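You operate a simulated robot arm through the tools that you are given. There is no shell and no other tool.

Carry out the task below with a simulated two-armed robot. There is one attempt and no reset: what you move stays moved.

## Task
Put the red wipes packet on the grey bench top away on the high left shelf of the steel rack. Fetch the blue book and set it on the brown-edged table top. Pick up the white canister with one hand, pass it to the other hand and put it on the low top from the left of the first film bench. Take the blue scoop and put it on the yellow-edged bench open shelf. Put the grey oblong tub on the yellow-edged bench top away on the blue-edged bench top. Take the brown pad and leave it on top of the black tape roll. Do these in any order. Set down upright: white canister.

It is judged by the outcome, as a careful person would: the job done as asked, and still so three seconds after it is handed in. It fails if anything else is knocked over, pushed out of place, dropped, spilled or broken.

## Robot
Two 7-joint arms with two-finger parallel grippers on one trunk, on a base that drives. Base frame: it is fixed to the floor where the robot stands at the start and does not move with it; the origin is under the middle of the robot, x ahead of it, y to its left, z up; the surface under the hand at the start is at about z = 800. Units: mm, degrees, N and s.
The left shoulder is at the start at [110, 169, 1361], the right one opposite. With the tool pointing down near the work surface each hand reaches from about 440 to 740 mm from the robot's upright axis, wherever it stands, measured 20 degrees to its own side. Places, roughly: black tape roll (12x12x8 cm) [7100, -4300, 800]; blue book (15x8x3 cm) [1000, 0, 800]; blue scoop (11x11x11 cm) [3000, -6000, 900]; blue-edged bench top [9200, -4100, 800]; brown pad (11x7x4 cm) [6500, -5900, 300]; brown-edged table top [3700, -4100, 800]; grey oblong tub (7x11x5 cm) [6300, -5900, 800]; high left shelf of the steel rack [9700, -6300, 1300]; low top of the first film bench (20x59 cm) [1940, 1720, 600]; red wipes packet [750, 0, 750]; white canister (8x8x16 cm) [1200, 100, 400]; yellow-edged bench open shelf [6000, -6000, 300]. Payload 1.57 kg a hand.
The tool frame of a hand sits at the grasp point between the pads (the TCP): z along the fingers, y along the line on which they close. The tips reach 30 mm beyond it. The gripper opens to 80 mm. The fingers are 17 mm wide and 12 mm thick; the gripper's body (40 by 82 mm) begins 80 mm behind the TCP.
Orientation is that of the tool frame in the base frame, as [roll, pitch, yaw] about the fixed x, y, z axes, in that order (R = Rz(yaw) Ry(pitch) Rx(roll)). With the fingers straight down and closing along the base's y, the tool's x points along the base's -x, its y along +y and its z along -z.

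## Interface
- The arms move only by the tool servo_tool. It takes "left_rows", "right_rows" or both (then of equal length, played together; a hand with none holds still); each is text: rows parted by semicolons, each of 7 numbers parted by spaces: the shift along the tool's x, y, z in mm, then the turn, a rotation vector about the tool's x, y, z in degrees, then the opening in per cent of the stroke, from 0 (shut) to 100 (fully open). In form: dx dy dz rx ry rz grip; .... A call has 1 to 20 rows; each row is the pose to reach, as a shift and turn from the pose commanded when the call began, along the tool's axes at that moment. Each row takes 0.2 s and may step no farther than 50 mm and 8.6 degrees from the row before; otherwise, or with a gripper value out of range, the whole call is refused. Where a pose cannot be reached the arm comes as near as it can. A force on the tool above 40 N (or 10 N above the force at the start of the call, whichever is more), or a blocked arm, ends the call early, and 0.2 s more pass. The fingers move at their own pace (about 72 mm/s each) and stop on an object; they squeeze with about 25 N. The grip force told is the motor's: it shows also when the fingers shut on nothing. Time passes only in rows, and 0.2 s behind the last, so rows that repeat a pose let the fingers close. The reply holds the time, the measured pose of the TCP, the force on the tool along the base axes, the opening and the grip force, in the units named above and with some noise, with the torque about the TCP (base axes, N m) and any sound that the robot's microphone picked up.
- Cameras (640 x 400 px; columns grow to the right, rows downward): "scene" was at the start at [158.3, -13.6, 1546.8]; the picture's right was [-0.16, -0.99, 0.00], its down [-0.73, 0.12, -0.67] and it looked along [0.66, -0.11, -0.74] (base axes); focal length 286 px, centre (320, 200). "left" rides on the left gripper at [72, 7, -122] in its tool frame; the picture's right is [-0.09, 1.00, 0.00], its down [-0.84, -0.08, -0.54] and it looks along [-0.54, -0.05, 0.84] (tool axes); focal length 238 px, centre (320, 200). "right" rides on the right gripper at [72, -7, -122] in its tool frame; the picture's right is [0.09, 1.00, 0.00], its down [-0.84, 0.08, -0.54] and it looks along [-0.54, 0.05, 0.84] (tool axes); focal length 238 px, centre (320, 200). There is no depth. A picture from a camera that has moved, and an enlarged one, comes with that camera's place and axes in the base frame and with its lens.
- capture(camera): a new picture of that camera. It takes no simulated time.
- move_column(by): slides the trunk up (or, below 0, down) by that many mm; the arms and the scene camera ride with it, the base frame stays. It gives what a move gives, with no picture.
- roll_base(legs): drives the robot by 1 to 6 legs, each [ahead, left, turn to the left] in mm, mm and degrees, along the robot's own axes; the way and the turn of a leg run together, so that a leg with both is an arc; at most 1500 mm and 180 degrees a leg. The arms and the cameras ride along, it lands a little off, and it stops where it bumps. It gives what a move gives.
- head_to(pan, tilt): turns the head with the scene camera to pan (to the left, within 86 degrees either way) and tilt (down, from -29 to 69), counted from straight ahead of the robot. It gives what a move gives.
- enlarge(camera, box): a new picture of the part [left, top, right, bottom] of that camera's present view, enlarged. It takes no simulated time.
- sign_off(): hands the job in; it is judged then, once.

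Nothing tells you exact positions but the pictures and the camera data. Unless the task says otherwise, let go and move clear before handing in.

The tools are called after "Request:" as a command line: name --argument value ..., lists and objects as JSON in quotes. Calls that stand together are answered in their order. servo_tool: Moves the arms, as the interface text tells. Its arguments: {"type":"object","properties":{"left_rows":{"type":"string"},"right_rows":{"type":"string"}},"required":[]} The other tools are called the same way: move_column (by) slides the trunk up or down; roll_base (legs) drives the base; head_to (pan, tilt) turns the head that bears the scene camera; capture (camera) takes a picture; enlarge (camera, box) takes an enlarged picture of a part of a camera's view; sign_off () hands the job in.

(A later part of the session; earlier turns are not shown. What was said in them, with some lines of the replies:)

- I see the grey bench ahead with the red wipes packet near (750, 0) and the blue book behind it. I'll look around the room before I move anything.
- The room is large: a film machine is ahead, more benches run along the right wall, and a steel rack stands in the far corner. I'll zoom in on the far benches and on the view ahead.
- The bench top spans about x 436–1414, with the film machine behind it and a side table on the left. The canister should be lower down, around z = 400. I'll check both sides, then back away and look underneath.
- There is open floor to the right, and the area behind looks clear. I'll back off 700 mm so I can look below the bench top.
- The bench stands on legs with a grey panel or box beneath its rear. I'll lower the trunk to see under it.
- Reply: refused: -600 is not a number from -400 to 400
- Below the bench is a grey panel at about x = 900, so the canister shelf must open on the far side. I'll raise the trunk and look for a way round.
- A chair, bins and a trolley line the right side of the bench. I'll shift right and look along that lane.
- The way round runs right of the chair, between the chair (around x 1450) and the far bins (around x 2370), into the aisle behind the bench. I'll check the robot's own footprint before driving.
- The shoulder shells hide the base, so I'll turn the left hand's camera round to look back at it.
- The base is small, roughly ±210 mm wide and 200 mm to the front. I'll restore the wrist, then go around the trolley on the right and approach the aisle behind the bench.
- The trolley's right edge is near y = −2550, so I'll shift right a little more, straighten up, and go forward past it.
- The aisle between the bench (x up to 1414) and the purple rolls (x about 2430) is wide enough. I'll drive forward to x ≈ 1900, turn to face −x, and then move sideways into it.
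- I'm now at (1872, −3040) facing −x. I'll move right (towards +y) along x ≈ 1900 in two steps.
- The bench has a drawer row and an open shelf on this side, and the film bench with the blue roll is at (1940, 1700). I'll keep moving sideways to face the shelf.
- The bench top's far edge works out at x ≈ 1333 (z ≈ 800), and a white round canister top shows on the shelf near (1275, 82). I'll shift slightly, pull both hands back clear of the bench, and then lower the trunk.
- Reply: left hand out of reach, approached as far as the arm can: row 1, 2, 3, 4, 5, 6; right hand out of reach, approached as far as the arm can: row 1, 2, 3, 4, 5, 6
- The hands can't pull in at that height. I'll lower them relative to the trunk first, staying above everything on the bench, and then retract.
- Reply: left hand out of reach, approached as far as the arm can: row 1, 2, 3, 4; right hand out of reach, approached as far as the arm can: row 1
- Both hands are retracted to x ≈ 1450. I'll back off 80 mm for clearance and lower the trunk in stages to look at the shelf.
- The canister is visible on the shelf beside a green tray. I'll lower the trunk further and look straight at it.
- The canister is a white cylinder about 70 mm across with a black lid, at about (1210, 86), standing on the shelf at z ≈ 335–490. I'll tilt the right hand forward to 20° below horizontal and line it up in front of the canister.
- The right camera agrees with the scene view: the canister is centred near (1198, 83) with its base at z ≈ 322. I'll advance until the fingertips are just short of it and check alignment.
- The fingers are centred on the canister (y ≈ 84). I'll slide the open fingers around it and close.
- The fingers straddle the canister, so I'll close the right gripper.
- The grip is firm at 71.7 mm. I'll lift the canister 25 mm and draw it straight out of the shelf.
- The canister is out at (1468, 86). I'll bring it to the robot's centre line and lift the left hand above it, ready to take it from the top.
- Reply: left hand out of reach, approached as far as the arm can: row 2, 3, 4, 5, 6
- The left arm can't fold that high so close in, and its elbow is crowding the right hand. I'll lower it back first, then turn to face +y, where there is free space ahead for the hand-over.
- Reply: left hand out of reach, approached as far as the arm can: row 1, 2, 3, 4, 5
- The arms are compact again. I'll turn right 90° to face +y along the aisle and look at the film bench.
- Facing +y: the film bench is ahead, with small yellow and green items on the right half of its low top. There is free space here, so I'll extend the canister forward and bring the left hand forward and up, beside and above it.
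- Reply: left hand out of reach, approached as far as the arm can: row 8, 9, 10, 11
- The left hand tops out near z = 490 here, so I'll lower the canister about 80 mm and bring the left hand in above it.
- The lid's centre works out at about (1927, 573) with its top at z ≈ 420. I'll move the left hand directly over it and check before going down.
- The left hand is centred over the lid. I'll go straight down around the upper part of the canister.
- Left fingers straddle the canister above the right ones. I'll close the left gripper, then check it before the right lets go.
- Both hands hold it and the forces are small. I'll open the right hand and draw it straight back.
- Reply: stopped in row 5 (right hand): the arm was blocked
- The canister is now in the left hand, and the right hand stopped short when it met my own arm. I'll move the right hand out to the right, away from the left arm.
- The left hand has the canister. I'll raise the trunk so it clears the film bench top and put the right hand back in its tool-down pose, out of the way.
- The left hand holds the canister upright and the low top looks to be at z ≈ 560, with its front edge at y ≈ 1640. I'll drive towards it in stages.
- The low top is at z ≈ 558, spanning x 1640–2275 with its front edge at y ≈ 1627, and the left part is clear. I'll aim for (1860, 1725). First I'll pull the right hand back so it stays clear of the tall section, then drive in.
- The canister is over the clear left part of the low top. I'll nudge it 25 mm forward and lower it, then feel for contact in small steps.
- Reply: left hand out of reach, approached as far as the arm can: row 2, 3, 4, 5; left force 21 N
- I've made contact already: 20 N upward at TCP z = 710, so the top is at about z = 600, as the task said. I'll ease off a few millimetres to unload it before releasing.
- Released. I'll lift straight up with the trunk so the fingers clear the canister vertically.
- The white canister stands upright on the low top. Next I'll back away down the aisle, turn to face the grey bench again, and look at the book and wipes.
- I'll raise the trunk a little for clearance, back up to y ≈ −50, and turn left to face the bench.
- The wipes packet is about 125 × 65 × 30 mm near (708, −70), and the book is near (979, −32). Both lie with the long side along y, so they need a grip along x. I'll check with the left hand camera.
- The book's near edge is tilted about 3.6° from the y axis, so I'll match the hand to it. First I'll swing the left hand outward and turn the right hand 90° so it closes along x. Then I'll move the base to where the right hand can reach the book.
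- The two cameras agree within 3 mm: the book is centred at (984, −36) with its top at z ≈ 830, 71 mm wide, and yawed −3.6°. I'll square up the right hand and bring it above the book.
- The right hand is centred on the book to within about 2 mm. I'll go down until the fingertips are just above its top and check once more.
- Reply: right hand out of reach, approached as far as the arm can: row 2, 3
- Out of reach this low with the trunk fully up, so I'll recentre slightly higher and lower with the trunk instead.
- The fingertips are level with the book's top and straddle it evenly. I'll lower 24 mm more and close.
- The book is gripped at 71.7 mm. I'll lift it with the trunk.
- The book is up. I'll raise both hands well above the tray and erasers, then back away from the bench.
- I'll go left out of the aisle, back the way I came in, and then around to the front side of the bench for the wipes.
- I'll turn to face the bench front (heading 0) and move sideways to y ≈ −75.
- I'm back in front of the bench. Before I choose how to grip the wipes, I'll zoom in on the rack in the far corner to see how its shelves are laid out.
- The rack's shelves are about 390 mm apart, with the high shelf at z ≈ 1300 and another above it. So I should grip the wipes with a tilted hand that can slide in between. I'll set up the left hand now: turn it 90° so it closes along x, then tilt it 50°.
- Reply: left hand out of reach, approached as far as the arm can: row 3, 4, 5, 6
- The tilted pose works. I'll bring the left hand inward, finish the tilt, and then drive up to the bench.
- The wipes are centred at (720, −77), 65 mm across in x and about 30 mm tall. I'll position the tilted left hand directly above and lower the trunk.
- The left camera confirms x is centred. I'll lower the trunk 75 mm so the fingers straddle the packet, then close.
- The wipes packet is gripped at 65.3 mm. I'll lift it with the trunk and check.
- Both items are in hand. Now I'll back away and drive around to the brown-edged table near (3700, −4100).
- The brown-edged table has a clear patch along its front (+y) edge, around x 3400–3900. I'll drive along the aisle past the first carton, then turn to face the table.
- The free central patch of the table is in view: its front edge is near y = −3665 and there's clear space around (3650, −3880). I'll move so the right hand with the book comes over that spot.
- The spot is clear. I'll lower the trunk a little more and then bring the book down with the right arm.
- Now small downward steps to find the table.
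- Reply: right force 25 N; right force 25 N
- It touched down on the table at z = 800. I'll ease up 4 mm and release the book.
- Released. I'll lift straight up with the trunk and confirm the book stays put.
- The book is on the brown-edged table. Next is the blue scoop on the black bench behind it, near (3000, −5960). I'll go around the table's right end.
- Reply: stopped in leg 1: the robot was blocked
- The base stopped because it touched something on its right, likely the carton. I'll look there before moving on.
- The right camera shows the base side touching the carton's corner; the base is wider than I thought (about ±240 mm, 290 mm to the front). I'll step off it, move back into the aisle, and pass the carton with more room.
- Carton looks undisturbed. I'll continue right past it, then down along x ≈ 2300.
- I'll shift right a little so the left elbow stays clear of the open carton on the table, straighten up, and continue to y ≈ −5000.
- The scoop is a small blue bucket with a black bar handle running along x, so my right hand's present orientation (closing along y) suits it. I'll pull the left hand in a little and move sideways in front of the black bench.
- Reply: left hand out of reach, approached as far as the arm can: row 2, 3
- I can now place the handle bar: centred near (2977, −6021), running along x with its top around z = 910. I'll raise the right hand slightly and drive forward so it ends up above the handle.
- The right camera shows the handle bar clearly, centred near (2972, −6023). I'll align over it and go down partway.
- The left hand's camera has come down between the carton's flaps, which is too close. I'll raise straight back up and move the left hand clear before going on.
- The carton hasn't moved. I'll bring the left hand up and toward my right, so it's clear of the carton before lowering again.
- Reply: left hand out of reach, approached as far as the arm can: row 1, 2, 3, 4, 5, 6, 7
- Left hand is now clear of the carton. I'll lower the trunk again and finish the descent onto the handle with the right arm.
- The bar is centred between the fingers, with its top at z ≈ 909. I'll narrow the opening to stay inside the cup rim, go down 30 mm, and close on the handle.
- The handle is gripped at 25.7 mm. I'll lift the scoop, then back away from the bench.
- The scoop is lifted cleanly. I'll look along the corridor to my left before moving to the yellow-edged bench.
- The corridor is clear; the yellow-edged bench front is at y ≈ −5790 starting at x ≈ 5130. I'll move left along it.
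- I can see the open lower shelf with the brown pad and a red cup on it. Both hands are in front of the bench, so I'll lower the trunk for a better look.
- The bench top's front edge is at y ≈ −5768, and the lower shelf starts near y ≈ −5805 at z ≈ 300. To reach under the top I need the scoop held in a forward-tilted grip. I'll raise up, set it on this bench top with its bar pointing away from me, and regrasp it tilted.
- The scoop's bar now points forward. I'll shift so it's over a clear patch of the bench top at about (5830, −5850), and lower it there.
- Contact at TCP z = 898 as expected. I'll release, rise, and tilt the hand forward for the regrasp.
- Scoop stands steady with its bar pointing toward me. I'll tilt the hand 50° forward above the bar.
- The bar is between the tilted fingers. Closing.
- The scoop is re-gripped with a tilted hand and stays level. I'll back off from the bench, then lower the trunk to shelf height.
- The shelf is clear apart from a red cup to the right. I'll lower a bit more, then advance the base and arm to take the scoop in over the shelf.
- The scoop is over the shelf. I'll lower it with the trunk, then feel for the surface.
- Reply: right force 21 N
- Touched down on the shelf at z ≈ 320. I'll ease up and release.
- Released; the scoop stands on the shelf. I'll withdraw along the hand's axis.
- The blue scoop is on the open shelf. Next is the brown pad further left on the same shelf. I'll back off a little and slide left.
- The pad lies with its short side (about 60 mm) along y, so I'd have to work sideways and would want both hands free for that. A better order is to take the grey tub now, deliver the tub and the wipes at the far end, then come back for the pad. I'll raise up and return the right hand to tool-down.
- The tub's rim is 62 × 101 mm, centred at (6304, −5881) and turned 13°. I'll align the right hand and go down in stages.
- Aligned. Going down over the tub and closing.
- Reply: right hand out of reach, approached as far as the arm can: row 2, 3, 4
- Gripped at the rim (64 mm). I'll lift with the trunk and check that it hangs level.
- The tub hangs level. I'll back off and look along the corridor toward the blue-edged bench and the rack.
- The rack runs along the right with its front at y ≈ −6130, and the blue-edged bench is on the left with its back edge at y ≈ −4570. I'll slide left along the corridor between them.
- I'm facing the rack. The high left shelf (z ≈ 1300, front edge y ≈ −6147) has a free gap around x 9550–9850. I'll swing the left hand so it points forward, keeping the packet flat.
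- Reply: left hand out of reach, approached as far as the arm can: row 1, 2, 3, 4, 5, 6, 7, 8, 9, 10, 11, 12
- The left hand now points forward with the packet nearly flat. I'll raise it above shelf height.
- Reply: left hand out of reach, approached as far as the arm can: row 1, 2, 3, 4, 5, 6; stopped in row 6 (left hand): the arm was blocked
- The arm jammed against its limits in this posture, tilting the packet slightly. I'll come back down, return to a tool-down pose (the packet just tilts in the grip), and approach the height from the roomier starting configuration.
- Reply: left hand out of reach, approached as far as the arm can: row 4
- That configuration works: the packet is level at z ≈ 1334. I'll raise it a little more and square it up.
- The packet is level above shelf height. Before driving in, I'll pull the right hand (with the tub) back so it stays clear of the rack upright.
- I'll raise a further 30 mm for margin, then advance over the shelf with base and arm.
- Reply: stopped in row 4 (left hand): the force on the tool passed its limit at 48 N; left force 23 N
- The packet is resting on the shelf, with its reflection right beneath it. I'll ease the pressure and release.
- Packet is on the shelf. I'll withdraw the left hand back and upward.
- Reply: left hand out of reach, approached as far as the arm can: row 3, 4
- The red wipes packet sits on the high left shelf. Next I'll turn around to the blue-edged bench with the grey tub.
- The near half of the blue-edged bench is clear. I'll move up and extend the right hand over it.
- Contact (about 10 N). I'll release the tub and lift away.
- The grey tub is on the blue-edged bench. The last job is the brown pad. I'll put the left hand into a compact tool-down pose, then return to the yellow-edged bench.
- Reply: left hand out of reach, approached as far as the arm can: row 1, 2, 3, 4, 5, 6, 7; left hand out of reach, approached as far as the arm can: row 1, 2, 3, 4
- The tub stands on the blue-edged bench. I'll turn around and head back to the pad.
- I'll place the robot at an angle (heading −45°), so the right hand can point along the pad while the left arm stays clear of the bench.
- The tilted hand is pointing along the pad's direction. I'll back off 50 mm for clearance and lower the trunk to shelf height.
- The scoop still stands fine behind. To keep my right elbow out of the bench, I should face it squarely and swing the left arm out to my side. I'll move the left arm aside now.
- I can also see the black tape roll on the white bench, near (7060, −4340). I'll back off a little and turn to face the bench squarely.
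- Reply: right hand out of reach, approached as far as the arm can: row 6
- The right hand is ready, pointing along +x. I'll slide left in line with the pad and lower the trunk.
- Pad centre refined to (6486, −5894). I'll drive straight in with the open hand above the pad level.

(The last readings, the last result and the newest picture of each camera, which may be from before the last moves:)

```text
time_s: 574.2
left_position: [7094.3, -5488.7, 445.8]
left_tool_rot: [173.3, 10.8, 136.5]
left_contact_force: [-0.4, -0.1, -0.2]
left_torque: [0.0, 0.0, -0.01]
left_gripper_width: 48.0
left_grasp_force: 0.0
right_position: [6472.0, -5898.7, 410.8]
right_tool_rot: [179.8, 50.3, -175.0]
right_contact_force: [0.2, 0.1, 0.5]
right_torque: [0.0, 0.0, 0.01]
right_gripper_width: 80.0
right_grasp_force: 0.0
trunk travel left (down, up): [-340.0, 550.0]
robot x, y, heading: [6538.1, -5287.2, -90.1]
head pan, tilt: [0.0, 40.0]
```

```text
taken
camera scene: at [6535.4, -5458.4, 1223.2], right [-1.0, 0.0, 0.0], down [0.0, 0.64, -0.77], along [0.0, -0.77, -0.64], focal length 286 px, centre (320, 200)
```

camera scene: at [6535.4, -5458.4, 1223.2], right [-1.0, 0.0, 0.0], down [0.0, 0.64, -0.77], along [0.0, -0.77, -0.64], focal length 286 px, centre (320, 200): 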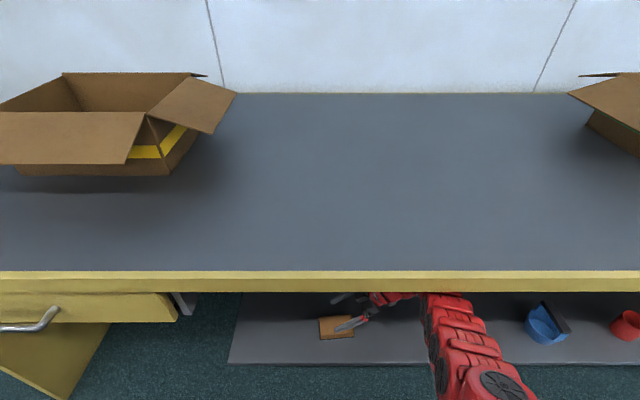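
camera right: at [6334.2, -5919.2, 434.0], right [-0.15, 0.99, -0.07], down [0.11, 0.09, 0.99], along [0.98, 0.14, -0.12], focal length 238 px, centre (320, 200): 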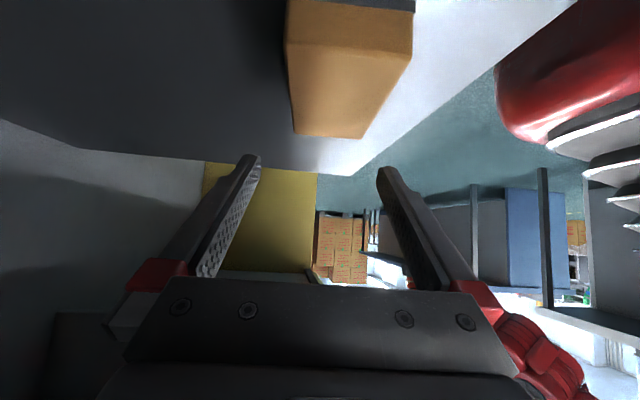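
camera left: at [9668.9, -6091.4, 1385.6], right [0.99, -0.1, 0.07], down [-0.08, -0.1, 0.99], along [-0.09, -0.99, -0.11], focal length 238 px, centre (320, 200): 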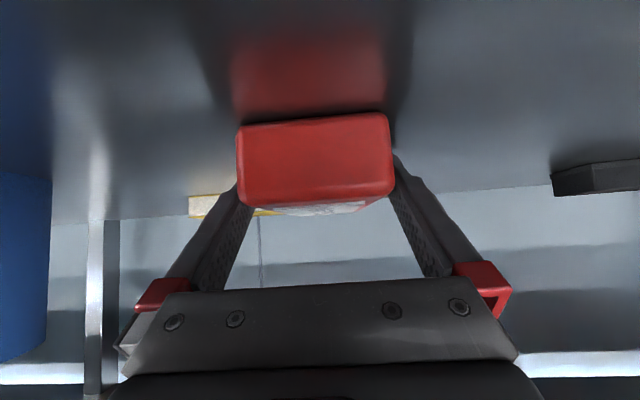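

Nearly aligned; I'll shift 5 mm toward me and lower with the trunk around the pad.

Request:
servo_tool --right_rows "0 5 0 0 0 0 100;0 5 0 0 0 0 100"

Request:
move_column --by -40

Request:
capture --camera "right"

Request:
enlarge --camera "scene" --box '[280, 250, 460, 370]'

```text
time_s: 574.8
left_position: [7095.5, -5487.4, 445.7]
left_tool_rot: [173.3, 10.9, 136.6]
left_contact_force: [0.2, -0.3, 0.5]
left_torque: [0.01, 0.0, -0.01]
left_gripper_width: 47.8
left_grasp_force: 0.1
right_position: [6473.0, -5894.3, 411.2]
right_tool_rot: [179.8, 50.2, -175.0]
right_contact_force: [0.2, -0.1, 0.4]
right_torque: [0.0, -0.02, 0.01]
right_gripper_width: 79.8
right_grasp_force: 0.1
trunk travel left (down, up): [-340.0, 550.0]
robot x, y, heading: [6535.0, -5295.3, -90.1]
head pan, tilt: [0.0, 40.0]
```

```text
time_s: 575.6
left_position: [7093.5, -5488.1, 406.1]
left_tool_rot: [173.3, 10.9, 136.6]
left_contact_force: [-0.4, 0.9, 0.2]
left_torque: [0.02, 0.02, 0.01]
left_gripper_width: 48.0
left_grasp_force: 0.1
right_position: [6471.3, -5894.8, 371.8]
right_tool_rot: [179.9, 50.2, -175.0]
right_contact_force: [-0.4, -0.2, -0.3]
right_torque: [0.0, 0.01, -0.02]
right_gripper_width: 79.9
right_grasp_force: 0.1
trunk travel left (down, up): [-300.0, 590.0]
robot x, y, heading: [6535.2, -5292.3, -90.0]
head pan, tilt: [0.0, 40.0]
```

```text
taken
camera right: at [6333.8, -5914.2, 394.9], right [-0.15, 0.99, -0.07], down [0.11, 0.09, 0.99], along [0.98, 0.14, -0.12], focal length 238 px, centre (320, 200)
```

right: 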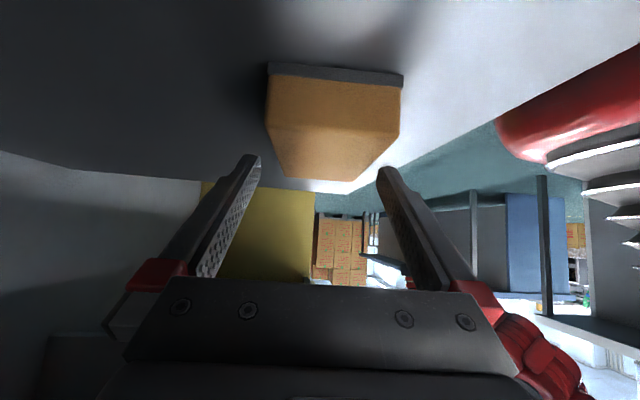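

```text
3.33 times, centred on (370, 310) of scene
camera zoom: at [6535.4, -5457.3, 1183.4], right [-1.0, 0.0, 0.0], down [0.0, 0.64, -0.77], along [0.0, -0.77, -0.64], focal length 954 px, centre (153, -167)
```

zoom: 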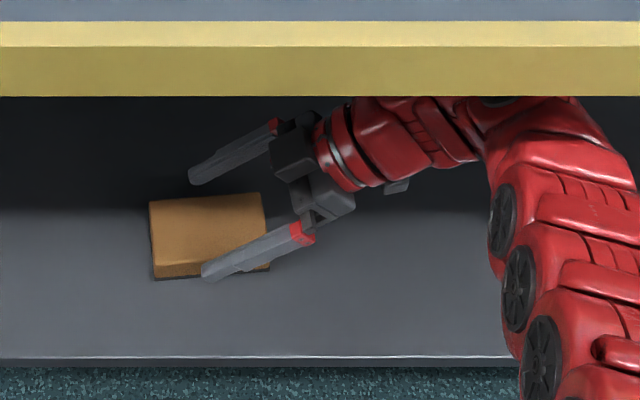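

Centred well. I'll lower the last 21 mm and close on the pad.

Request:
move_column --by -21

Request:
servo_tool --right_rows "0 0 0 0 0 0 60;0 0 0 0 0 0 0;0 0 0 0 0 0 0;0 0 0 0 0 0 0"

Request:
capture --camera "right"

Request:
enlarge --camera "scene" --box '[280, 250, 460, 370]'

```text
time_s: 576.3
left_position: [7094.6, -5488.7, 384.0]
left_tool_rot: [173.4, 10.9, 136.6]
left_contact_force: [0.2, 0.2, 0.0]
left_torque: [0.0, -0.01, 0.0]
left_gripper_width: 48.1
left_grasp_force: 0.1
right_position: [6472.9, -5893.4, 351.0]
right_tool_rot: [179.9, 50.1, -174.9]
right_contact_force: [0.0, -0.8, 0.2]
right_torque: [0.01, -0.02, 0.0]
right_gripper_width: 80.1
right_grasp_force: 0.1
trunk travel left (down, up): [-279.0, 611.0]
robot x, y, heading: [6532.7, -5291.5, -89.9]
head pan, tilt: [0.0, 40.0]
```

```text
time_s: 577.3
left_position: [7093.8, -5489.1, 383.3]
left_tool_rot: [173.4, 10.8, 136.4]
left_contact_force: [0.6, 0.3, -0.5]
left_torque: [0.01, 0.01, 0.03]
left_gripper_width: 48.1
left_grasp_force: 0.0
right_position: [6471.9, -5894.0, 350.3]
right_tool_rot: [179.8, 50.3, -175.0]
right_contact_force: [-0.1, -0.2, 0.5]
right_torque: [0.0, 0.01, 0.01]
right_gripper_width: 61.2
right_grasp_force: 25.1
trunk travel left (down, up): [-279.0, 611.0]
robot x, y, heading: [6537.1, -5291.2, -89.9]
head pan, tilt: [0.0, 40.0]
```

```text
taken
camera right: at [6333.8, -5914.2, 373.7], right [-0.15, 0.99, -0.07], down [0.11, 0.09, 0.99], along [0.98, 0.14, -0.12], focal length 238 px, centre (320, 200)
```

right: 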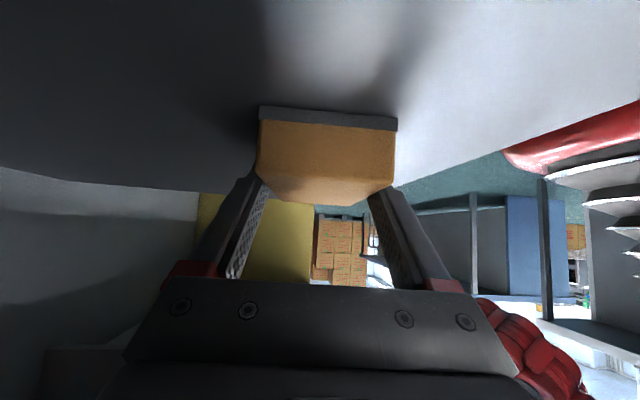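

```text
3.33 times, centred on (370, 310) of scene
camera zoom: at [6535.4, -5457.6, 1162.3], right [-1.0, 0.0, 0.0], down [0.0, 0.64, -0.77], along [0.0, -0.77, -0.64], focal length 954 px, centre (153, -167)
```

zoom: 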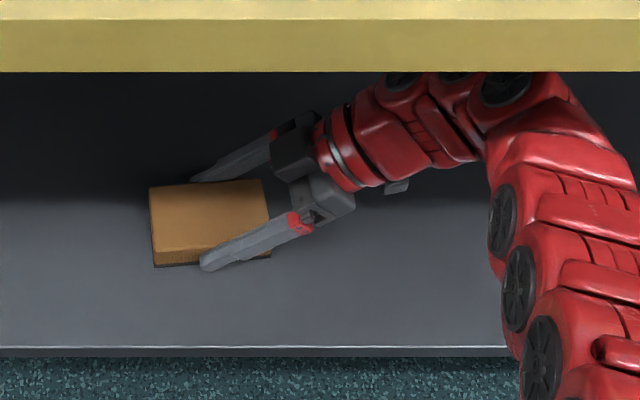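

Gripped at 61 mm. I'll lift 40 mm and back straight out from under the bench.

Request:
move_column --by 40

Request:
capture --camera "right"

Request:
roll_base --legs '[[-300, 0, 0]]'

Request:
capture --camera "scene"

```text
time_s: 578.1
left_position: [7093.5, -5489.0, 424.5]
left_tool_rot: [173.4, 10.8, 136.5]
left_contact_force: [0.5, 0.1, -0.3]
left_torque: [0.0, -0.01, -0.01]
left_gripper_width: 47.9
left_grasp_force: 0.1
right_position: [6471.7, -5893.9, 390.9]
right_tool_rot: [179.8, 50.3, -175.1]
right_contact_force: [0.2, -0.7, 0.3]
right_torque: [-0.01, 0.03, 0.01]
right_gripper_width: 61.1
right_grasp_force: 24.7
trunk travel left (down, up): [-319.0, 571.0]
robot x, y, heading: [6534.2, -5293.8, -89.9]
head pan, tilt: [0.0, 40.0]
```

```text
taken
camera right: at [6333.8, -5914.3, 413.5], right [-0.15, 0.99, -0.07], down [0.11, 0.09, 0.99], along [0.98, 0.14, -0.12], focal length 238 px, centre (320, 200)
```

right: 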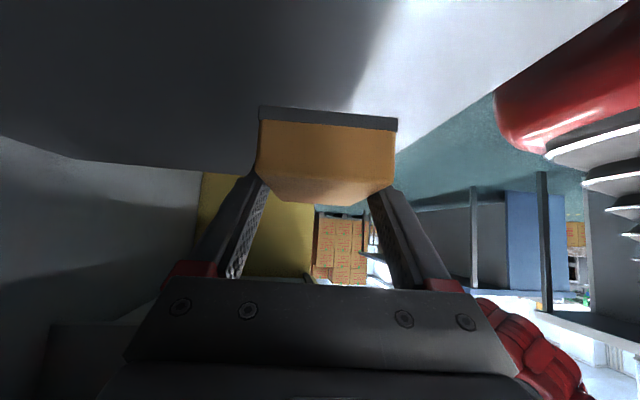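

```text
time_s: 580.2
left_position: [7093.9, -5191.7, 425.3]
left_tool_rot: [173.3, 10.9, 136.2]
left_contact_force: [0.6, 0.0, 0.3]
left_torque: [-0.01, 0.01, -0.01]
left_gripper_width: 48.0
left_grasp_force: 0.0
right_position: [6469.3, -5592.7, 390.1]
right_tool_rot: [-180.0, 50.3, -175.2]
right_contact_force: [0.3, -0.9, -0.3]
right_torque: [0.02, 0.02, 0.0]
right_gripper_width: 60.8
right_grasp_force: 24.3
trunk travel left (down, up): [-319.0, 571.0]
robot x, y, heading: [6534.7, -4990.6, -90.4]
head pan, tilt: [0.0, 40.0]
```

```text
taken
camera scene: at [6535.5, -5156.5, 1202.4], right [-1.0, 0.01, 0.0], down [0.0, 0.64, -0.77], along [-0.01, -0.77, -0.64], focal length 286 px, centre (320, 200)
```

scene: 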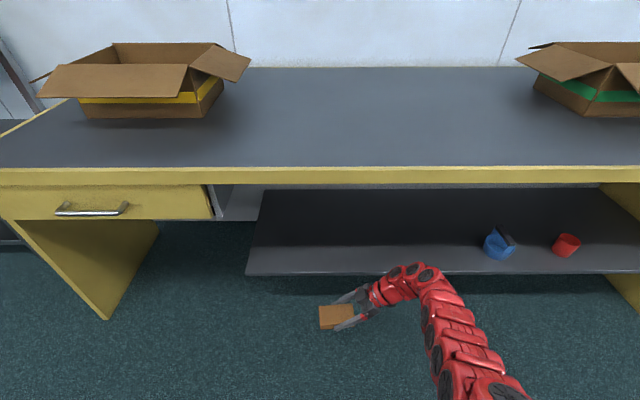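

The pad is out and level. I'll raise the trunk, centre myself in the corridor, and turn to face the white bench where the tape roll is.

Request:
move_column --by 400

Request:
move_column --by 171

Request:
roll_base --legs '[[140, 0, 0], [0, 0, 90], [0, 0, 90]]'

Request:
head_to --pan 0 --tilt 35

Request:
capture --camera "scene"

```text
time_s: 584.0
left_position: [7093.0, -5191.9, 823.6]
left_tool_rot: [173.2, 11.1, 136.2]
left_contact_force: [-1.0, 0.2, 0.1]
left_torque: [0.02, 0.02, 0.0]
left_gripper_width: 47.9
left_grasp_force: 0.0
right_position: [6470.7, -5592.2, 789.7]
right_tool_rot: [179.8, 50.1, -175.4]
right_contact_force: [0.0, 0.3, 0.0]
right_torque: [-0.02, 0.03, 0.01]
right_gripper_width: 61.1
right_grasp_force: 24.9
trunk travel left (down, up): [-719.0, 171.0]
robot x, y, heading: [6537.2, -4992.3, -90.3]
head pan, tilt: [0.0, 40.0]
```

```text
time_s: 585.9
left_position: [7094.1, -5192.5, 995.1]
left_tool_rot: [173.3, 10.9, 136.2]
left_contact_force: [1.0, 0.0, 0.2]
left_torque: [-0.04, -0.02, -0.01]
left_gripper_width: 48.0
left_grasp_force: 0.1
right_position: [6468.8, -5592.5, 960.2]
right_tool_rot: [179.8, 50.1, -175.4]
right_contact_force: [0.1, -0.7, -1.7]
right_torque: [0.02, 0.04, -0.04]
right_gripper_width: 61.0
right_grasp_force: 24.8
trunk travel left (down, up): [-890.0, 0.0]
robot x, y, heading: [6533.4, -4988.7, -90.7]
head pan, tilt: [0.0, 40.0]
```

```text
time_s: 594.9
left_position: [5979.9, -4924.8, 994.9]
left_tool_rot: [173.2, 10.9, -44.5]
left_contact_force: [-0.2, 0.8, 0.2]
left_torque: [-0.03, 0.03, 0.0]
left_gripper_width: 48.1
left_grasp_force: 0.2
right_position: [6610.1, -4530.8, 961.0]
right_tool_rot: [180.0, 50.2, 4.0]
right_contact_force: [-0.3, 0.1, 0.0]
right_torque: [0.03, -0.01, -0.02]
right_gripper_width: 60.5
right_grasp_force: 24.9
trunk travel left (down, up): [-890.0, 0.0]
robot x, y, heading: [6533.5, -5131.4, 88.8]
head pan, tilt: [0.0, 40.0]
```

```text
time_s: 595.5
left_position: [5979.8, -4923.7, 995.8]
left_tool_rot: [173.3, 10.9, -44.5]
left_contact_force: [-0.3, -0.3, -0.4]
left_torque: [0.01, -0.01, -0.01]
left_gripper_width: 48.2
left_grasp_force: 0.0
right_position: [6610.6, -4529.7, 961.9]
right_tool_rot: [180.0, 50.2, 4.0]
right_contact_force: [0.0, 0.3, -0.1]
right_torque: [0.0, -0.02, 0.04]
right_gripper_width: 61.2
right_grasp_force: 24.9
trunk travel left (down, up): [-890.0, 0.0]
robot x, y, heading: [6537.2, -5130.4, 88.7]
head pan, tilt: [0.0, 35.0]
```

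```text
taken
camera scene: at [6538.4, -4963.6, 1780.9], right [1.0, -0.02, 0.0], down [-0.01, -0.57, -0.82], along [0.02, 0.82, -0.57], focal length 286 px, centre (320, 200)
```

scene: 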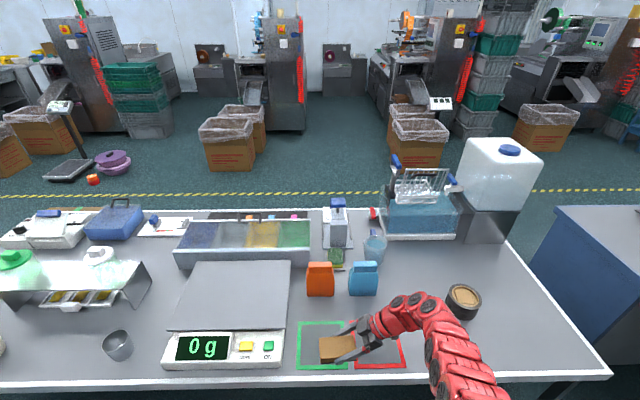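

Request:
enlarge --camera "scene" --box '[400, 250, 540, 350]'

```text
4.00 times, centred on (470, 300) of scene
camera zoom: at [6538.4, -4963.6, 1780.9], right [1.0, -0.02, 0.0], down [-0.01, -0.57, -0.82], along [0.02, 0.82, -0.57], focal length 1145 px, centre (-280, -200)
```

zoom: 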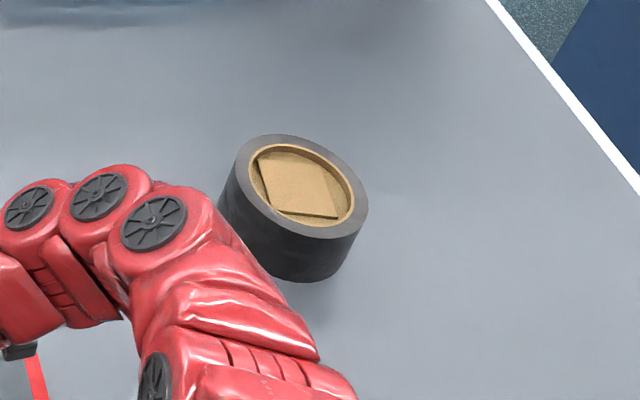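

The tape roll is centred near (7097, −4307) with its top at z ≈ 870. I'll slide right and a bit forward so the pad comes over it.

Request:
roll_base --legs '[[171, -496, 0]]'

Request:
capture --camera "scene"

Request:
capture --camera "right"

```text
time_s: 598.6
left_position: [6479.8, -4763.2, 995.5]
left_tool_rot: [173.3, 10.9, -44.6]
left_contact_force: [0.4, 0.0, 0.0]
left_torque: [0.02, 0.04, 0.02]
left_gripper_width: 47.9
left_grasp_force: 0.0
right_position: [7109.7, -4368.5, 960.8]
right_tool_rot: [179.9, 50.2, 4.0]
right_contact_force: [-0.4, 0.1, 0.1]
right_torque: [-0.02, -0.03, -0.01]
right_gripper_width: 61.0
right_grasp_force: 25.0
trunk travel left (down, up): [-890.0, 0.0]
robot x, y, heading: [7033.5, -4967.9, 89.1]
head pan, tilt: [0.0, 35.0]
```

```text
taken
camera scene: at [7037.9, -4801.9, 1780.9], right [1.0, -0.02, 0.0], down [-0.01, -0.57, -0.82], along [0.01, 0.82, -0.57], focal length 286 px, centre (320, 200)
```

scene: 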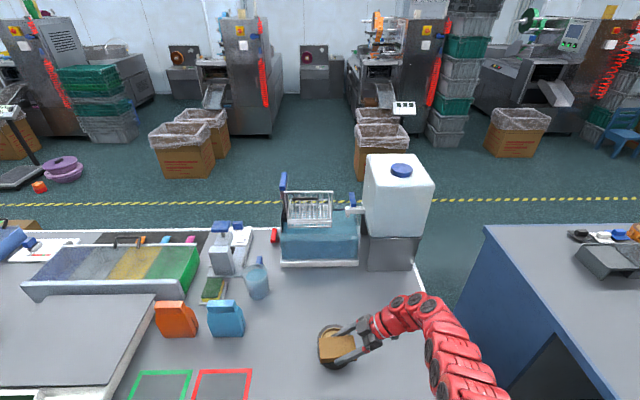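

```text
taken
camera right: at [7247.8, -4352.6, 984.9], right [0.13, -0.99, -0.07], down [-0.11, -0.08, 0.99], along [-0.98, -0.12, -0.12], focal length 238 px, centre (320, 200)
```

right: 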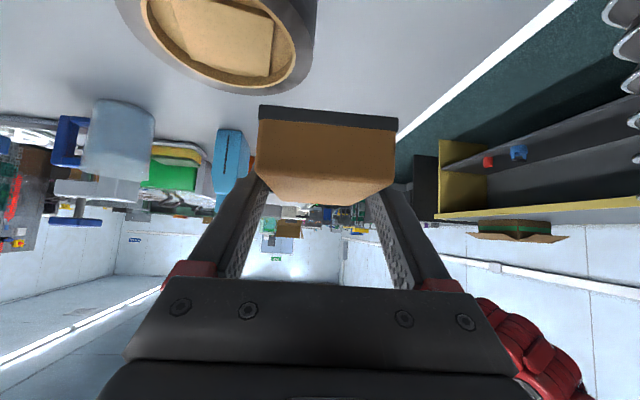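

Request:
enlarge --camera "right" --box '[90, 0, 350, 170]'

Request:
enlarge --camera "scene" --box '[280, 280, 420, 390]'

```text
2.35 times, centred on (220, 85) of right
camera zoom: at [7247.8, -4352.6, 984.9], right [0.13, -0.99, -0.07], down [-0.11, -0.08, 0.99], along [-0.98, -0.12, -0.12], focal length 561 px, centre (555, 471)
```

zoom: 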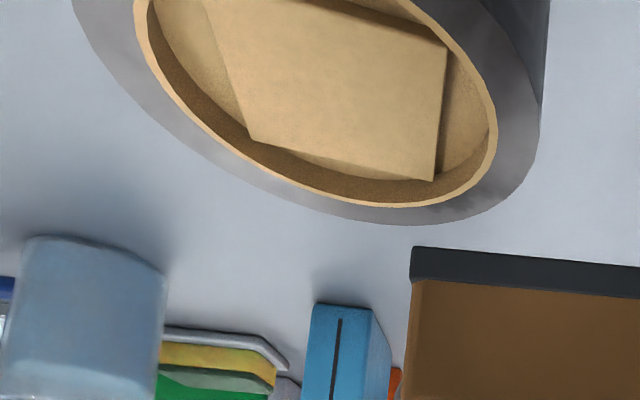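

```text
3.64 times, centred on (350, 335) of scene
camera zoom: at [7037.9, -4801.9, 1780.9], right [1.0, -0.02, 0.0], down [-0.01, -0.57, -0.82], along [0.01, 0.82, -0.57], focal length 1041 px, centre (211, -291)
```

zoom: 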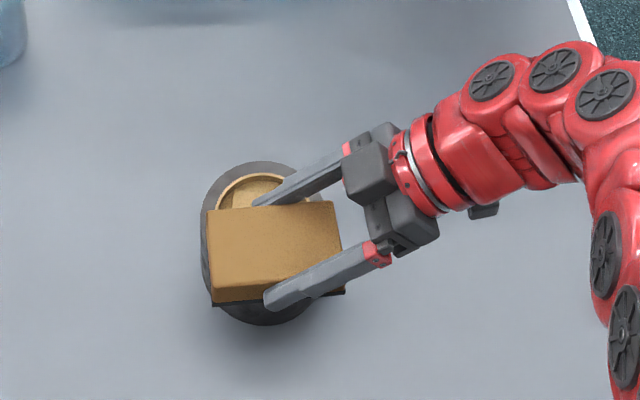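

Both views confirm the roll centre at (7097, −4307). The pad needs to move 62 mm forward, then down about 60 mm.

Request:
servo_tool --right_rows "1.8 -31 -2.2 0 0 0 0;3.7 -62.3 -4.4 0 0 0 0;3.7 -62.3 -4.4 0 0 0 0"

Request:
move_column --by -46

Request:
enlarge --camera "scene" --box '[280, 240, 420, 360]'

Request:
capture --camera "right"

```text
time_s: 599.4
left_position: [6480.5, -4762.9, 994.9]
left_tool_rot: [173.3, 10.8, -44.6]
left_contact_force: [-0.2, 0.3, 0.0]
left_torque: [0.02, -0.01, 0.02]
left_gripper_width: 47.9
left_grasp_force: 0.0
right_position: [7114.0, -4351.6, 977.7]
right_tool_rot: [179.9, 50.1, 4.0]
right_contact_force: [0.5, -0.4, -0.1]
right_torque: [0.02, -0.02, 0.02]
right_gripper_width: 60.9
right_grasp_force: 24.8
right hand out of reach, approached as far as the arm can: row 1, 2, 3
trunk travel left (down, up): [-890.0, 0.0]
robot x, y, heading: [7036.5, -4967.9, 88.9]
head pan, tilt: [0.0, 35.0]
```

```text
time_s: 600.3
left_position: [6480.7, -4763.8, 949.4]
left_tool_rot: [173.4, 10.8, -44.4]
left_contact_force: [0.3, 0.1, 1.0]
left_torque: [-0.02, -0.02, 0.01]
left_gripper_width: 48.0
left_grasp_force: 0.1
right_position: [7114.5, -4352.4, 932.0]
right_tool_rot: [179.9, 50.3, 4.2]
right_contact_force: [0.5, -0.7, -0.1]
right_torque: [0.01, -0.03, 0.0]
right_gripper_width: 60.9
right_grasp_force: 24.8
trunk travel left (down, up): [-844.0, 46.0]
robot x, y, heading: [7032.9, -4970.9, 89.0]
head pan, tilt: [0.0, 35.0]
```

```text
3.33 times, centred on (350, 300) of scene
camera zoom: at [7038.9, -4802.3, 1735.0], right [1.0, -0.02, 0.0], down [-0.01, -0.57, -0.82], along [0.01, 0.82, -0.57], focal length 954 px, centre (220, -133)
```

zoom: 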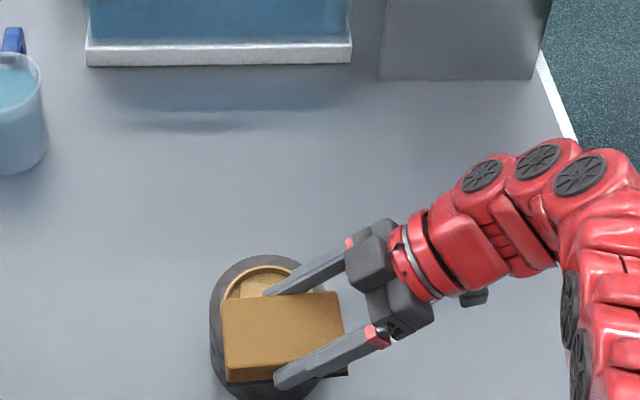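

```text
taken
camera right: at [7253.3, -4337.2, 954.6], right [0.13, -0.99, -0.07], down [-0.11, -0.08, 0.99], along [-0.98, -0.12, -0.12], focal length 238 px, centre (320, 200)
```

right: 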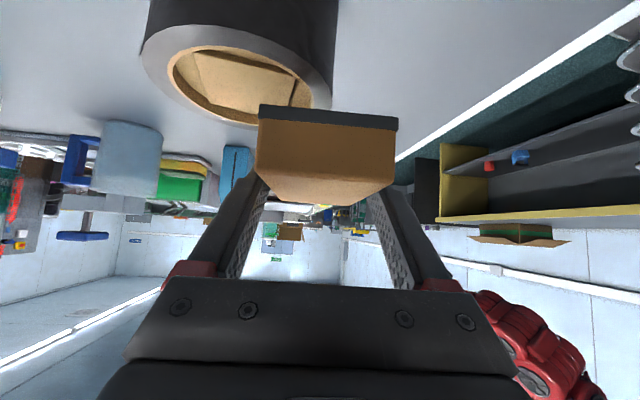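

The arm is at its limit, so I'll move the base forward for the rest.

Request:
roll_base --legs '[[46, 4, 0]]'

Request:
enlarge --camera "scene" --box '[280, 240, 420, 360]'

Request:
capture --camera "right"

```text
time_s: 601.2
left_position: [6477.6, -4719.7, 949.7]
left_tool_rot: [173.3, 11.0, -44.3]
left_contact_force: [-0.5, -0.2, 0.5]
left_torque: [0.02, 0.02, 0.03]
left_gripper_width: 48.1
left_grasp_force: 0.1
right_position: [7111.1, -4309.6, 932.8]
right_tool_rot: [-179.9, 50.3, 4.3]
right_contact_force: [0.2, -0.9, 0.5]
right_torque: [-0.01, -0.01, -0.02]
right_gripper_width: 60.9
right_grasp_force: 25.0
trunk travel left (down, up): [-844.0, 46.0]
robot x, y, heading: [7030.7, -4925.5, 89.0]
head pan, tilt: [0.0, 35.0]
```

```text
3.33 times, centred on (350, 300) of scene
camera zoom: at [7035.8, -4761.0, 1735.5], right [1.0, -0.02, 0.0], down [-0.01, -0.57, -0.82], along [0.02, 0.82, -0.57], focal length 954 px, centre (220, -133)
```

zoom: 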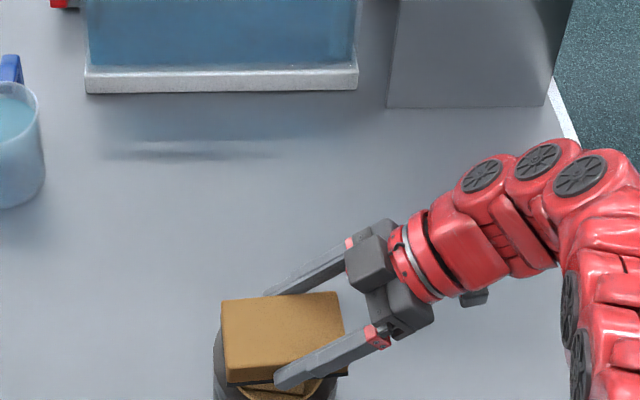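

```text
taken
camera right: at [7250.5, -4294.2, 956.1], right [0.13, -0.99, -0.07], down [-0.11, -0.09, 0.99], along [-0.98, -0.12, -0.12], focal length 238 px, centre (320, 200)
```

right: 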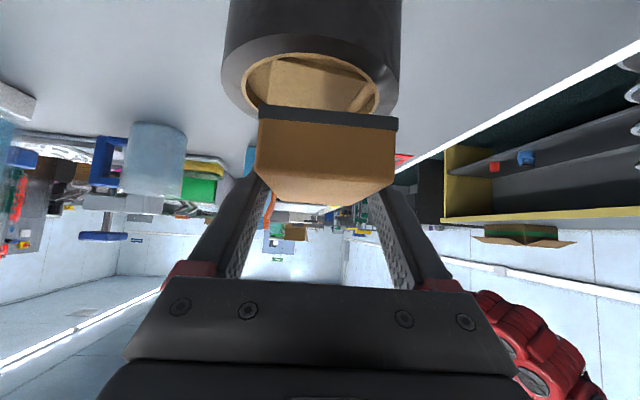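

The pad is directly above the roll. I'll lower with the trunk and then feel for contact.

Request:
move_column --by -22

Request:
capture --camera "right"

Request:
servo_tool --right_rows "2.3 0 1.9 0 0 0 0;4.6 0 3.8 0 0 0 0;4.6 0 3.8 0 0 0 0"

```text
time_s: 601.9
left_position: [6476.8, -4716.4, 927.0]
left_tool_rot: [173.2, 10.8, -44.5]
left_contact_force: [-1.3, 1.3, 0.2]
left_torque: [0.02, 0.01, 0.02]
left_gripper_width: 47.6
left_grasp_force: 0.1
right_position: [7111.7, -4305.5, 908.7]
right_tool_rot: [179.7, 50.1, 4.0]
right_contact_force: [0.5, -0.3, -0.1]
right_torque: [-0.03, -0.02, 0.02]
right_gripper_width: 60.9
right_grasp_force: 24.9
trunk travel left (down, up): [-822.0, 68.0]
robot x, y, heading: [7033.2, -4926.9, 88.8]
head pan, tilt: [0.0, 35.0]
```

```text
taken
camera right: at [7250.2, -4290.9, 931.5], right [0.13, -0.99, -0.07], down [-0.11, -0.08, 0.99], along [-0.98, -0.12, -0.12], focal length 238 px, centre (320, 200)
```

right: 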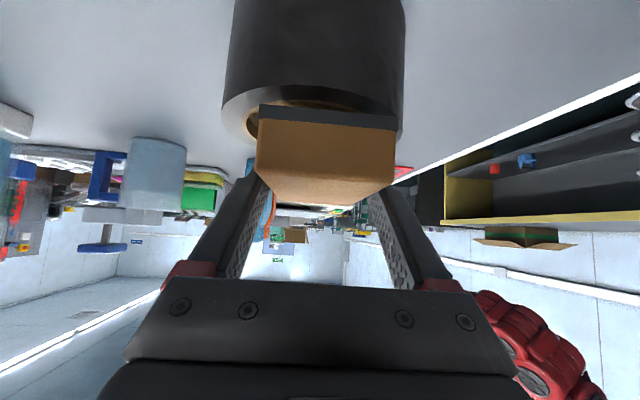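

```text
time_s: 602.7
left_position: [6476.6, -4718.2, 927.1]
left_tool_rot: [173.3, 10.9, -44.3]
left_contact_force: [-0.1, 0.1, 0.1]
left_torque: [0.02, 0.02, -0.02]
left_gripper_width: 47.8
left_grasp_force: 0.1
right_position: [7111.4, -4309.3, 906.7]
right_tool_rot: [180.0, 50.1, 4.0]
right_contact_force: [-0.6, 0.6, -1.5]
right_torque: [0.0, -0.02, -0.04]
right_gripper_width: 60.7
right_grasp_force: 25.5
right hand out of reach, approached as far as the arm can: row 2, 3
trunk travel left (down, up): [-822.0, 68.0]
robot x, y, heading: [7035.0, -4923.8, 88.9]
head pan, tilt: [0.0, 35.0]
```

Request:
move_column --by -4

Request:
move_column --by -3

Request:
capture --camera "right"

```text
time_s: 603.2
left_position: [6476.9, -4717.9, 923.2]
left_tool_rot: [173.2, 11.0, -44.6]
left_contact_force: [-0.8, -0.2, 1.0]
left_torque: [0.0, 0.0, -0.01]
left_gripper_width: 47.9
left_grasp_force: 0.0
right_position: [7110.0, -4309.7, 901.9]
right_tool_rot: [179.9, 50.2, 4.0]
right_contact_force: [1.3, 0.7, -0.2]
right_torque: [0.03, -0.01, -0.01]
right_gripper_width: 60.9
right_grasp_force: 25.2
trunk travel left (down, up): [-818.0, 72.0]
robot x, y, heading: [7034.4, -4926.2, 89.1]
head pan, tilt: [0.0, 35.0]
```

```text
time_s: 603.7
left_position: [6478.1, -4717.8, 920.9]
left_tool_rot: [173.3, 10.9, -44.5]
left_contact_force: [-0.1, 0.5, 0.0]
left_torque: [-0.01, 0.0, -0.06]
left_gripper_width: 48.0
left_grasp_force: 0.1
right_position: [7110.4, -4308.9, 900.8]
right_tool_rot: [179.9, 50.2, 4.1]
right_contact_force: [1.5, 0.1, 11.5]
right_torque: [-0.08, 0.11, 0.02]
right_gripper_width: 61.0
right_grasp_force: 24.9
trunk travel left (down, up): [-815.0, 75.0]
robot x, y, heading: [7032.8, -4923.2, 88.7]
head pan, tilt: [0.0, 35.0]
```

```text
taken
camera right: at [7250.1, -4294.1, 923.7], right [0.13, -0.99, -0.07], down [-0.11, -0.09, 0.99], along [-0.99, -0.12, -0.12], focal length 238 px, centre (320, 200)
```

right: 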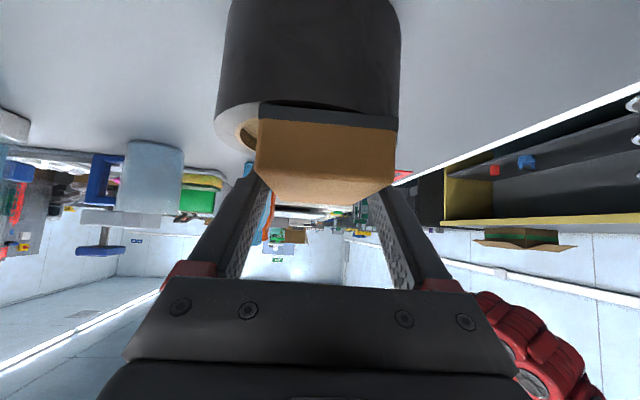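

The pad is resting on the roll (11 N). I'll open the hand and withdraw along its axis.

Request:
servo_tool --right_rows "0 0 0 0 0 0 85;0 0 0 0 0 0 95;0 0 0 0 0 0 100;0 0 0 0 0 0 100"

Request:
capture --camera "right"

Request:
enlarge --camera "scene" --box '[270, 260, 410, 380]'

```text
time_s: 604.7
left_position: [6476.4, -4718.0, 919.4]
left_tool_rot: [173.2, 10.8, -44.5]
left_contact_force: [-0.4, -0.2, -0.7]
left_torque: [-0.01, 0.01, -0.01]
left_gripper_width: 47.8
left_grasp_force: 0.1
right_position: [7110.5, -4309.8, 899.3]
right_tool_rot: [179.9, 50.1, 4.1]
right_contact_force: [-0.8, 0.4, 0.6]
right_torque: [-0.03, -0.01, 0.03]
right_gripper_width: 79.7
right_grasp_force: 0.0
trunk travel left (down, up): [-815.0, 75.0]
robot x, y, heading: [7031.0, -4922.9, 89.0]
head pan, tilt: [0.0, 35.0]
```

```text
taken
camera right: at [7250.1, -4294.1, 922.5], right [0.13, -0.99, -0.07], down [-0.11, -0.08, 0.99], along [-0.98, -0.12, -0.12], focal length 238 px, centre (320, 200)
```

right: 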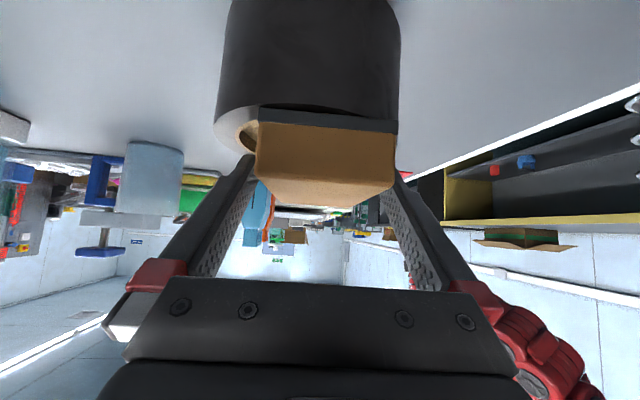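

```text
3.33 times, centred on (340, 320) of scene
camera zoom: at [7035.6, -4756.7, 1705.9], right [1.0, -0.02, 0.0], down [-0.01, -0.57, -0.82], along [0.02, 0.82, -0.57], focal length 954 px, centre (253, -200)
```

zoom: 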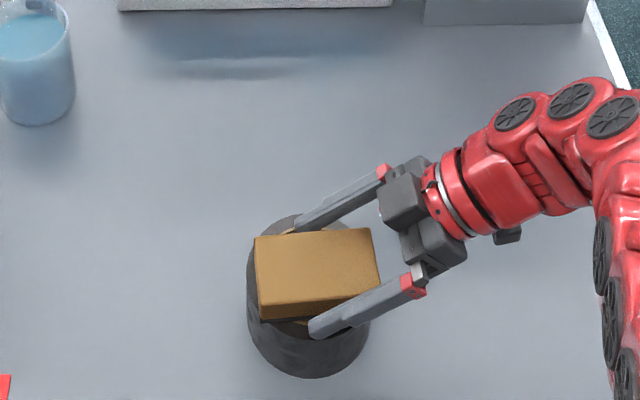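

The pad sits flat on the roll. I'll lift the hand straight up with the trunk and check.

Request:
move_column --by 75

Request:
capture --camera "right"

Request:
roll_base --legs '[[-200, 0, 0]]'

Request:
capture --camera "scene"

Request:
enlarge --camera "scene" --box '[280, 230, 420, 330]'

```text
time_s: 605.9
left_position: [6476.9, -4717.6, 995.8]
left_tool_rot: [173.4, 10.9, -44.4]
left_contact_force: [0.4, 0.1, -0.7]
left_torque: [-0.02, -0.03, 0.0]
left_gripper_width: 47.8
left_grasp_force: 0.0
right_position: [7110.5, -4309.9, 974.2]
right_tool_rot: [179.8, 50.1, 4.0]
right_contact_force: [0.1, -0.9, 0.1]
right_torque: [-0.02, -0.01, -0.01]
right_gripper_width: 80.2
right_grasp_force: 0.0
trunk travel left (down, up): [-890.0, 0.0]
robot x, y, heading: [7033.6, -4920.5, 89.3]
head pan, tilt: [0.0, 35.0]
```

```text
taken
camera right: at [7250.1, -4293.9, 997.3], right [0.13, -0.99, -0.07], down [-0.11, -0.08, 0.99], along [-0.98, -0.12, -0.12], focal length 238 px, centre (320, 200)
```

right: 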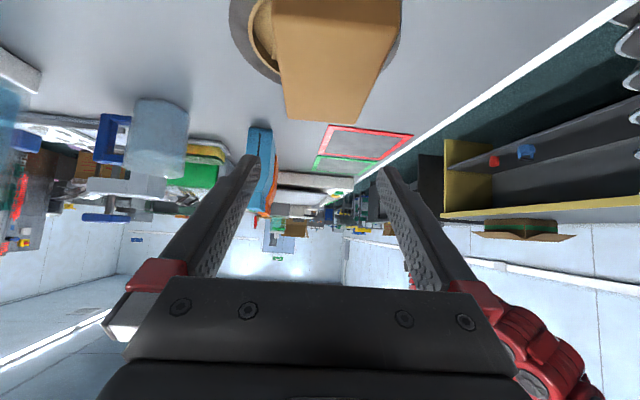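

```text
time_s: 607.5
left_position: [6473.7, -4917.3, 995.9]
left_tool_rot: [173.3, 10.7, -44.4]
left_contact_force: [0.6, 0.1, -0.3]
left_torque: [-0.03, -0.04, 0.01]
left_gripper_width: 47.9
left_grasp_force: 0.1
right_position: [7106.5, -4509.5, 974.7]
right_tool_rot: [179.7, 50.2, 4.0]
right_contact_force: [-0.4, 0.4, -0.1]
right_torque: [0.02, 0.0, 0.0]
right_gripper_width: 80.0
right_grasp_force: 0.1
trunk travel left (down, up): [-890.0, 0.0]
robot x, y, heading: [7027.1, -5121.5, 89.2]
head pan, tilt: [0.0, 35.0]
```

```text
taken
camera scene: at [7031.8, -4954.5, 1780.7], right [1.0, -0.02, 0.0], down [-0.01, -0.57, -0.82], along [0.01, 0.82, -0.57], focal length 286 px, centre (320, 200)
```

scene: 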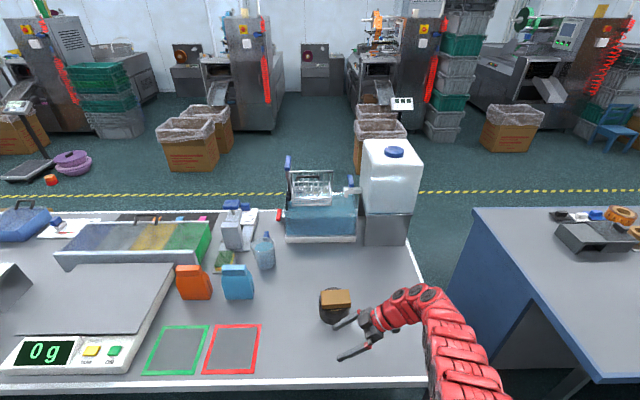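

```text
4.00 times, centred on (350, 280) of scene
camera zoom: at [7031.8, -4954.5, 1780.7], right [1.0, -0.02, 0.0], down [-0.01, -0.57, -0.82], along [0.01, 0.82, -0.57], focal length 1145 px, centre (200, -120)
```

zoom: 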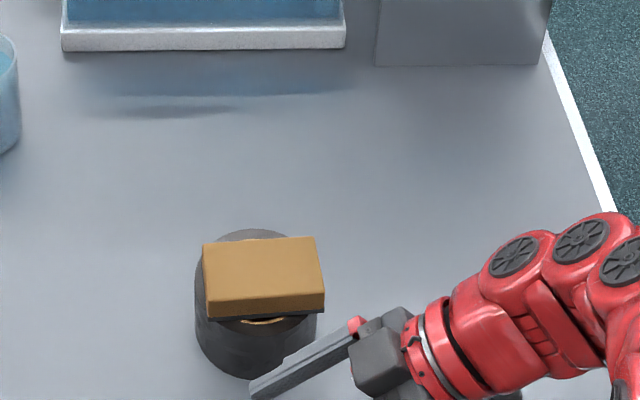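

All six items are placed: the brown pad rests on the black tape roll. I'll back the hand clear of the bench and take a last look before handing in.

Request:
roll_base --legs '[[-130, 0, 0]]'

Request:
capture --camera "scene"

Request:
head_to --pan -50 --tilt 20

Request:
capture --camera "scene"

```text
time_s: 608.7
left_position: [6471.9, -5047.3, 995.6]
left_tool_rot: [173.3, 10.8, -44.4]
left_contact_force: [0.0, 0.3, -0.1]
left_torque: [0.0, -0.01, 0.0]
left_gripper_width: 47.9
left_grasp_force: 0.1
right_position: [7104.9, -4638.3, 973.1]
right_tool_rot: [179.8, 50.2, 4.0]
right_contact_force: [-0.6, -0.2, 0.4]
right_torque: [0.04, 0.02, -0.03]
right_gripper_width: 80.2
right_grasp_force: 0.0
trunk travel left (down, up): [-890.0, 0.0]
robot x, y, heading: [7027.8, -5254.6, 88.6]
head pan, tilt: [0.0, 35.0]
```

```text
taken
camera scene: at [7029.6, -5084.6, 1780.7], right [1.0, -0.02, 0.0], down [-0.01, -0.57, -0.82], along [0.01, 0.82, -0.57], focal length 286 px, centre (320, 200)
```

scene: 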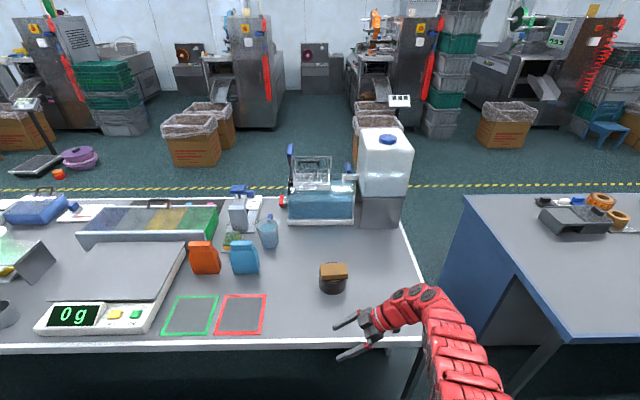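

```text
time_s: 609.9
left_position: [6471.6, -5047.5, 994.7]
left_tool_rot: [173.3, 11.0, -44.4]
left_contact_force: [0.2, 0.0, -0.6]
left_torque: [0.04, 0.0, -0.02]
left_gripper_width: 48.1
left_grasp_force: 0.1
right_position: [7104.2, -4639.2, 974.8]
right_tool_rot: [179.9, 50.2, 4.1]
right_contact_force: [-0.5, 0.0, 0.8]
right_torque: [-0.02, -0.01, -0.02]
right_gripper_width: 80.1
right_grasp_force: 0.1
trunk travel left (down, up): [-890.0, 0.0]
robot x, y, heading: [7028.3, -5254.9, 89.0]
head pan, tilt: [-50.0, 20.0]
```

```text
taken
camera scene: at [7100.4, -5115.9, 1804.8], right [0.63, -0.78, 0.0], down [-0.27, -0.22, -0.94], along [0.73, 0.59, -0.34], focal length 286 px, centre (320, 200)
```

scene: 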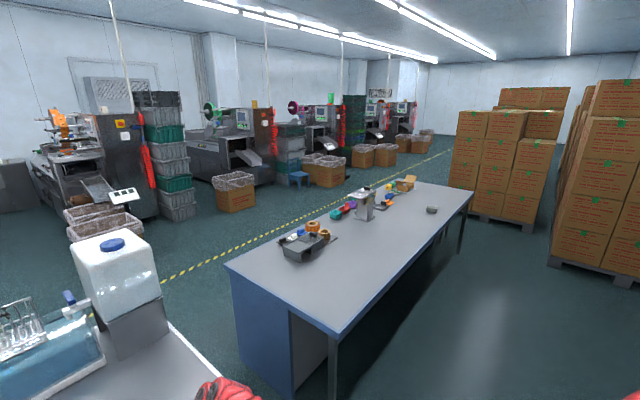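

The pad is steady on the tape roll and the grey tub is on the blue-edged bench. The book, canister, scoop and wipes all looked in place when I last saw them, and both hands are empty and clear. I did bump a carton near the brown table with the base. It didn't look moved afterwards, but I didn't go back to check it. I'm handing the job in.

Request:
sign_off

```text
The job is handed in.
```

I placed all six items and handed the job in. Both hands were empty and clear of everything at the end.

- **Red wipes packet:** flat on the high left shelf of the steel rack, in the gap between the black cup and the blue roll.
- **Blue book:** lying flat on the clear middle of the brown-edged table top.
- **White canister:** picked up with the right hand and passed to the left. It stands upright on the left part of the first film bench's low top.
- **Blue scoop:** upright on the yellow-edged bench's open shelf. I set it on that bench's top once, partway through, to change my grip.
- **Grey oblong tub:** upright on the blue-edged bench top.
- **Brown pad:** flat on top of the black tape roll, off-centre by about 5 mm.

There were two contacts or near-contacts with other things:

- **Carton by the brown table:** the base touched its corner and stopped. It looked unmoved from close by, but I did not go back to measure it.
- **Open carton on the black bench:** the left hand came down between its flaps while I was fetching the scoop, so I lifted straight out. It looked unmoved afterwards.

I checked the pad and the tub at the very end. The other four I last saw in place earlier in the run.
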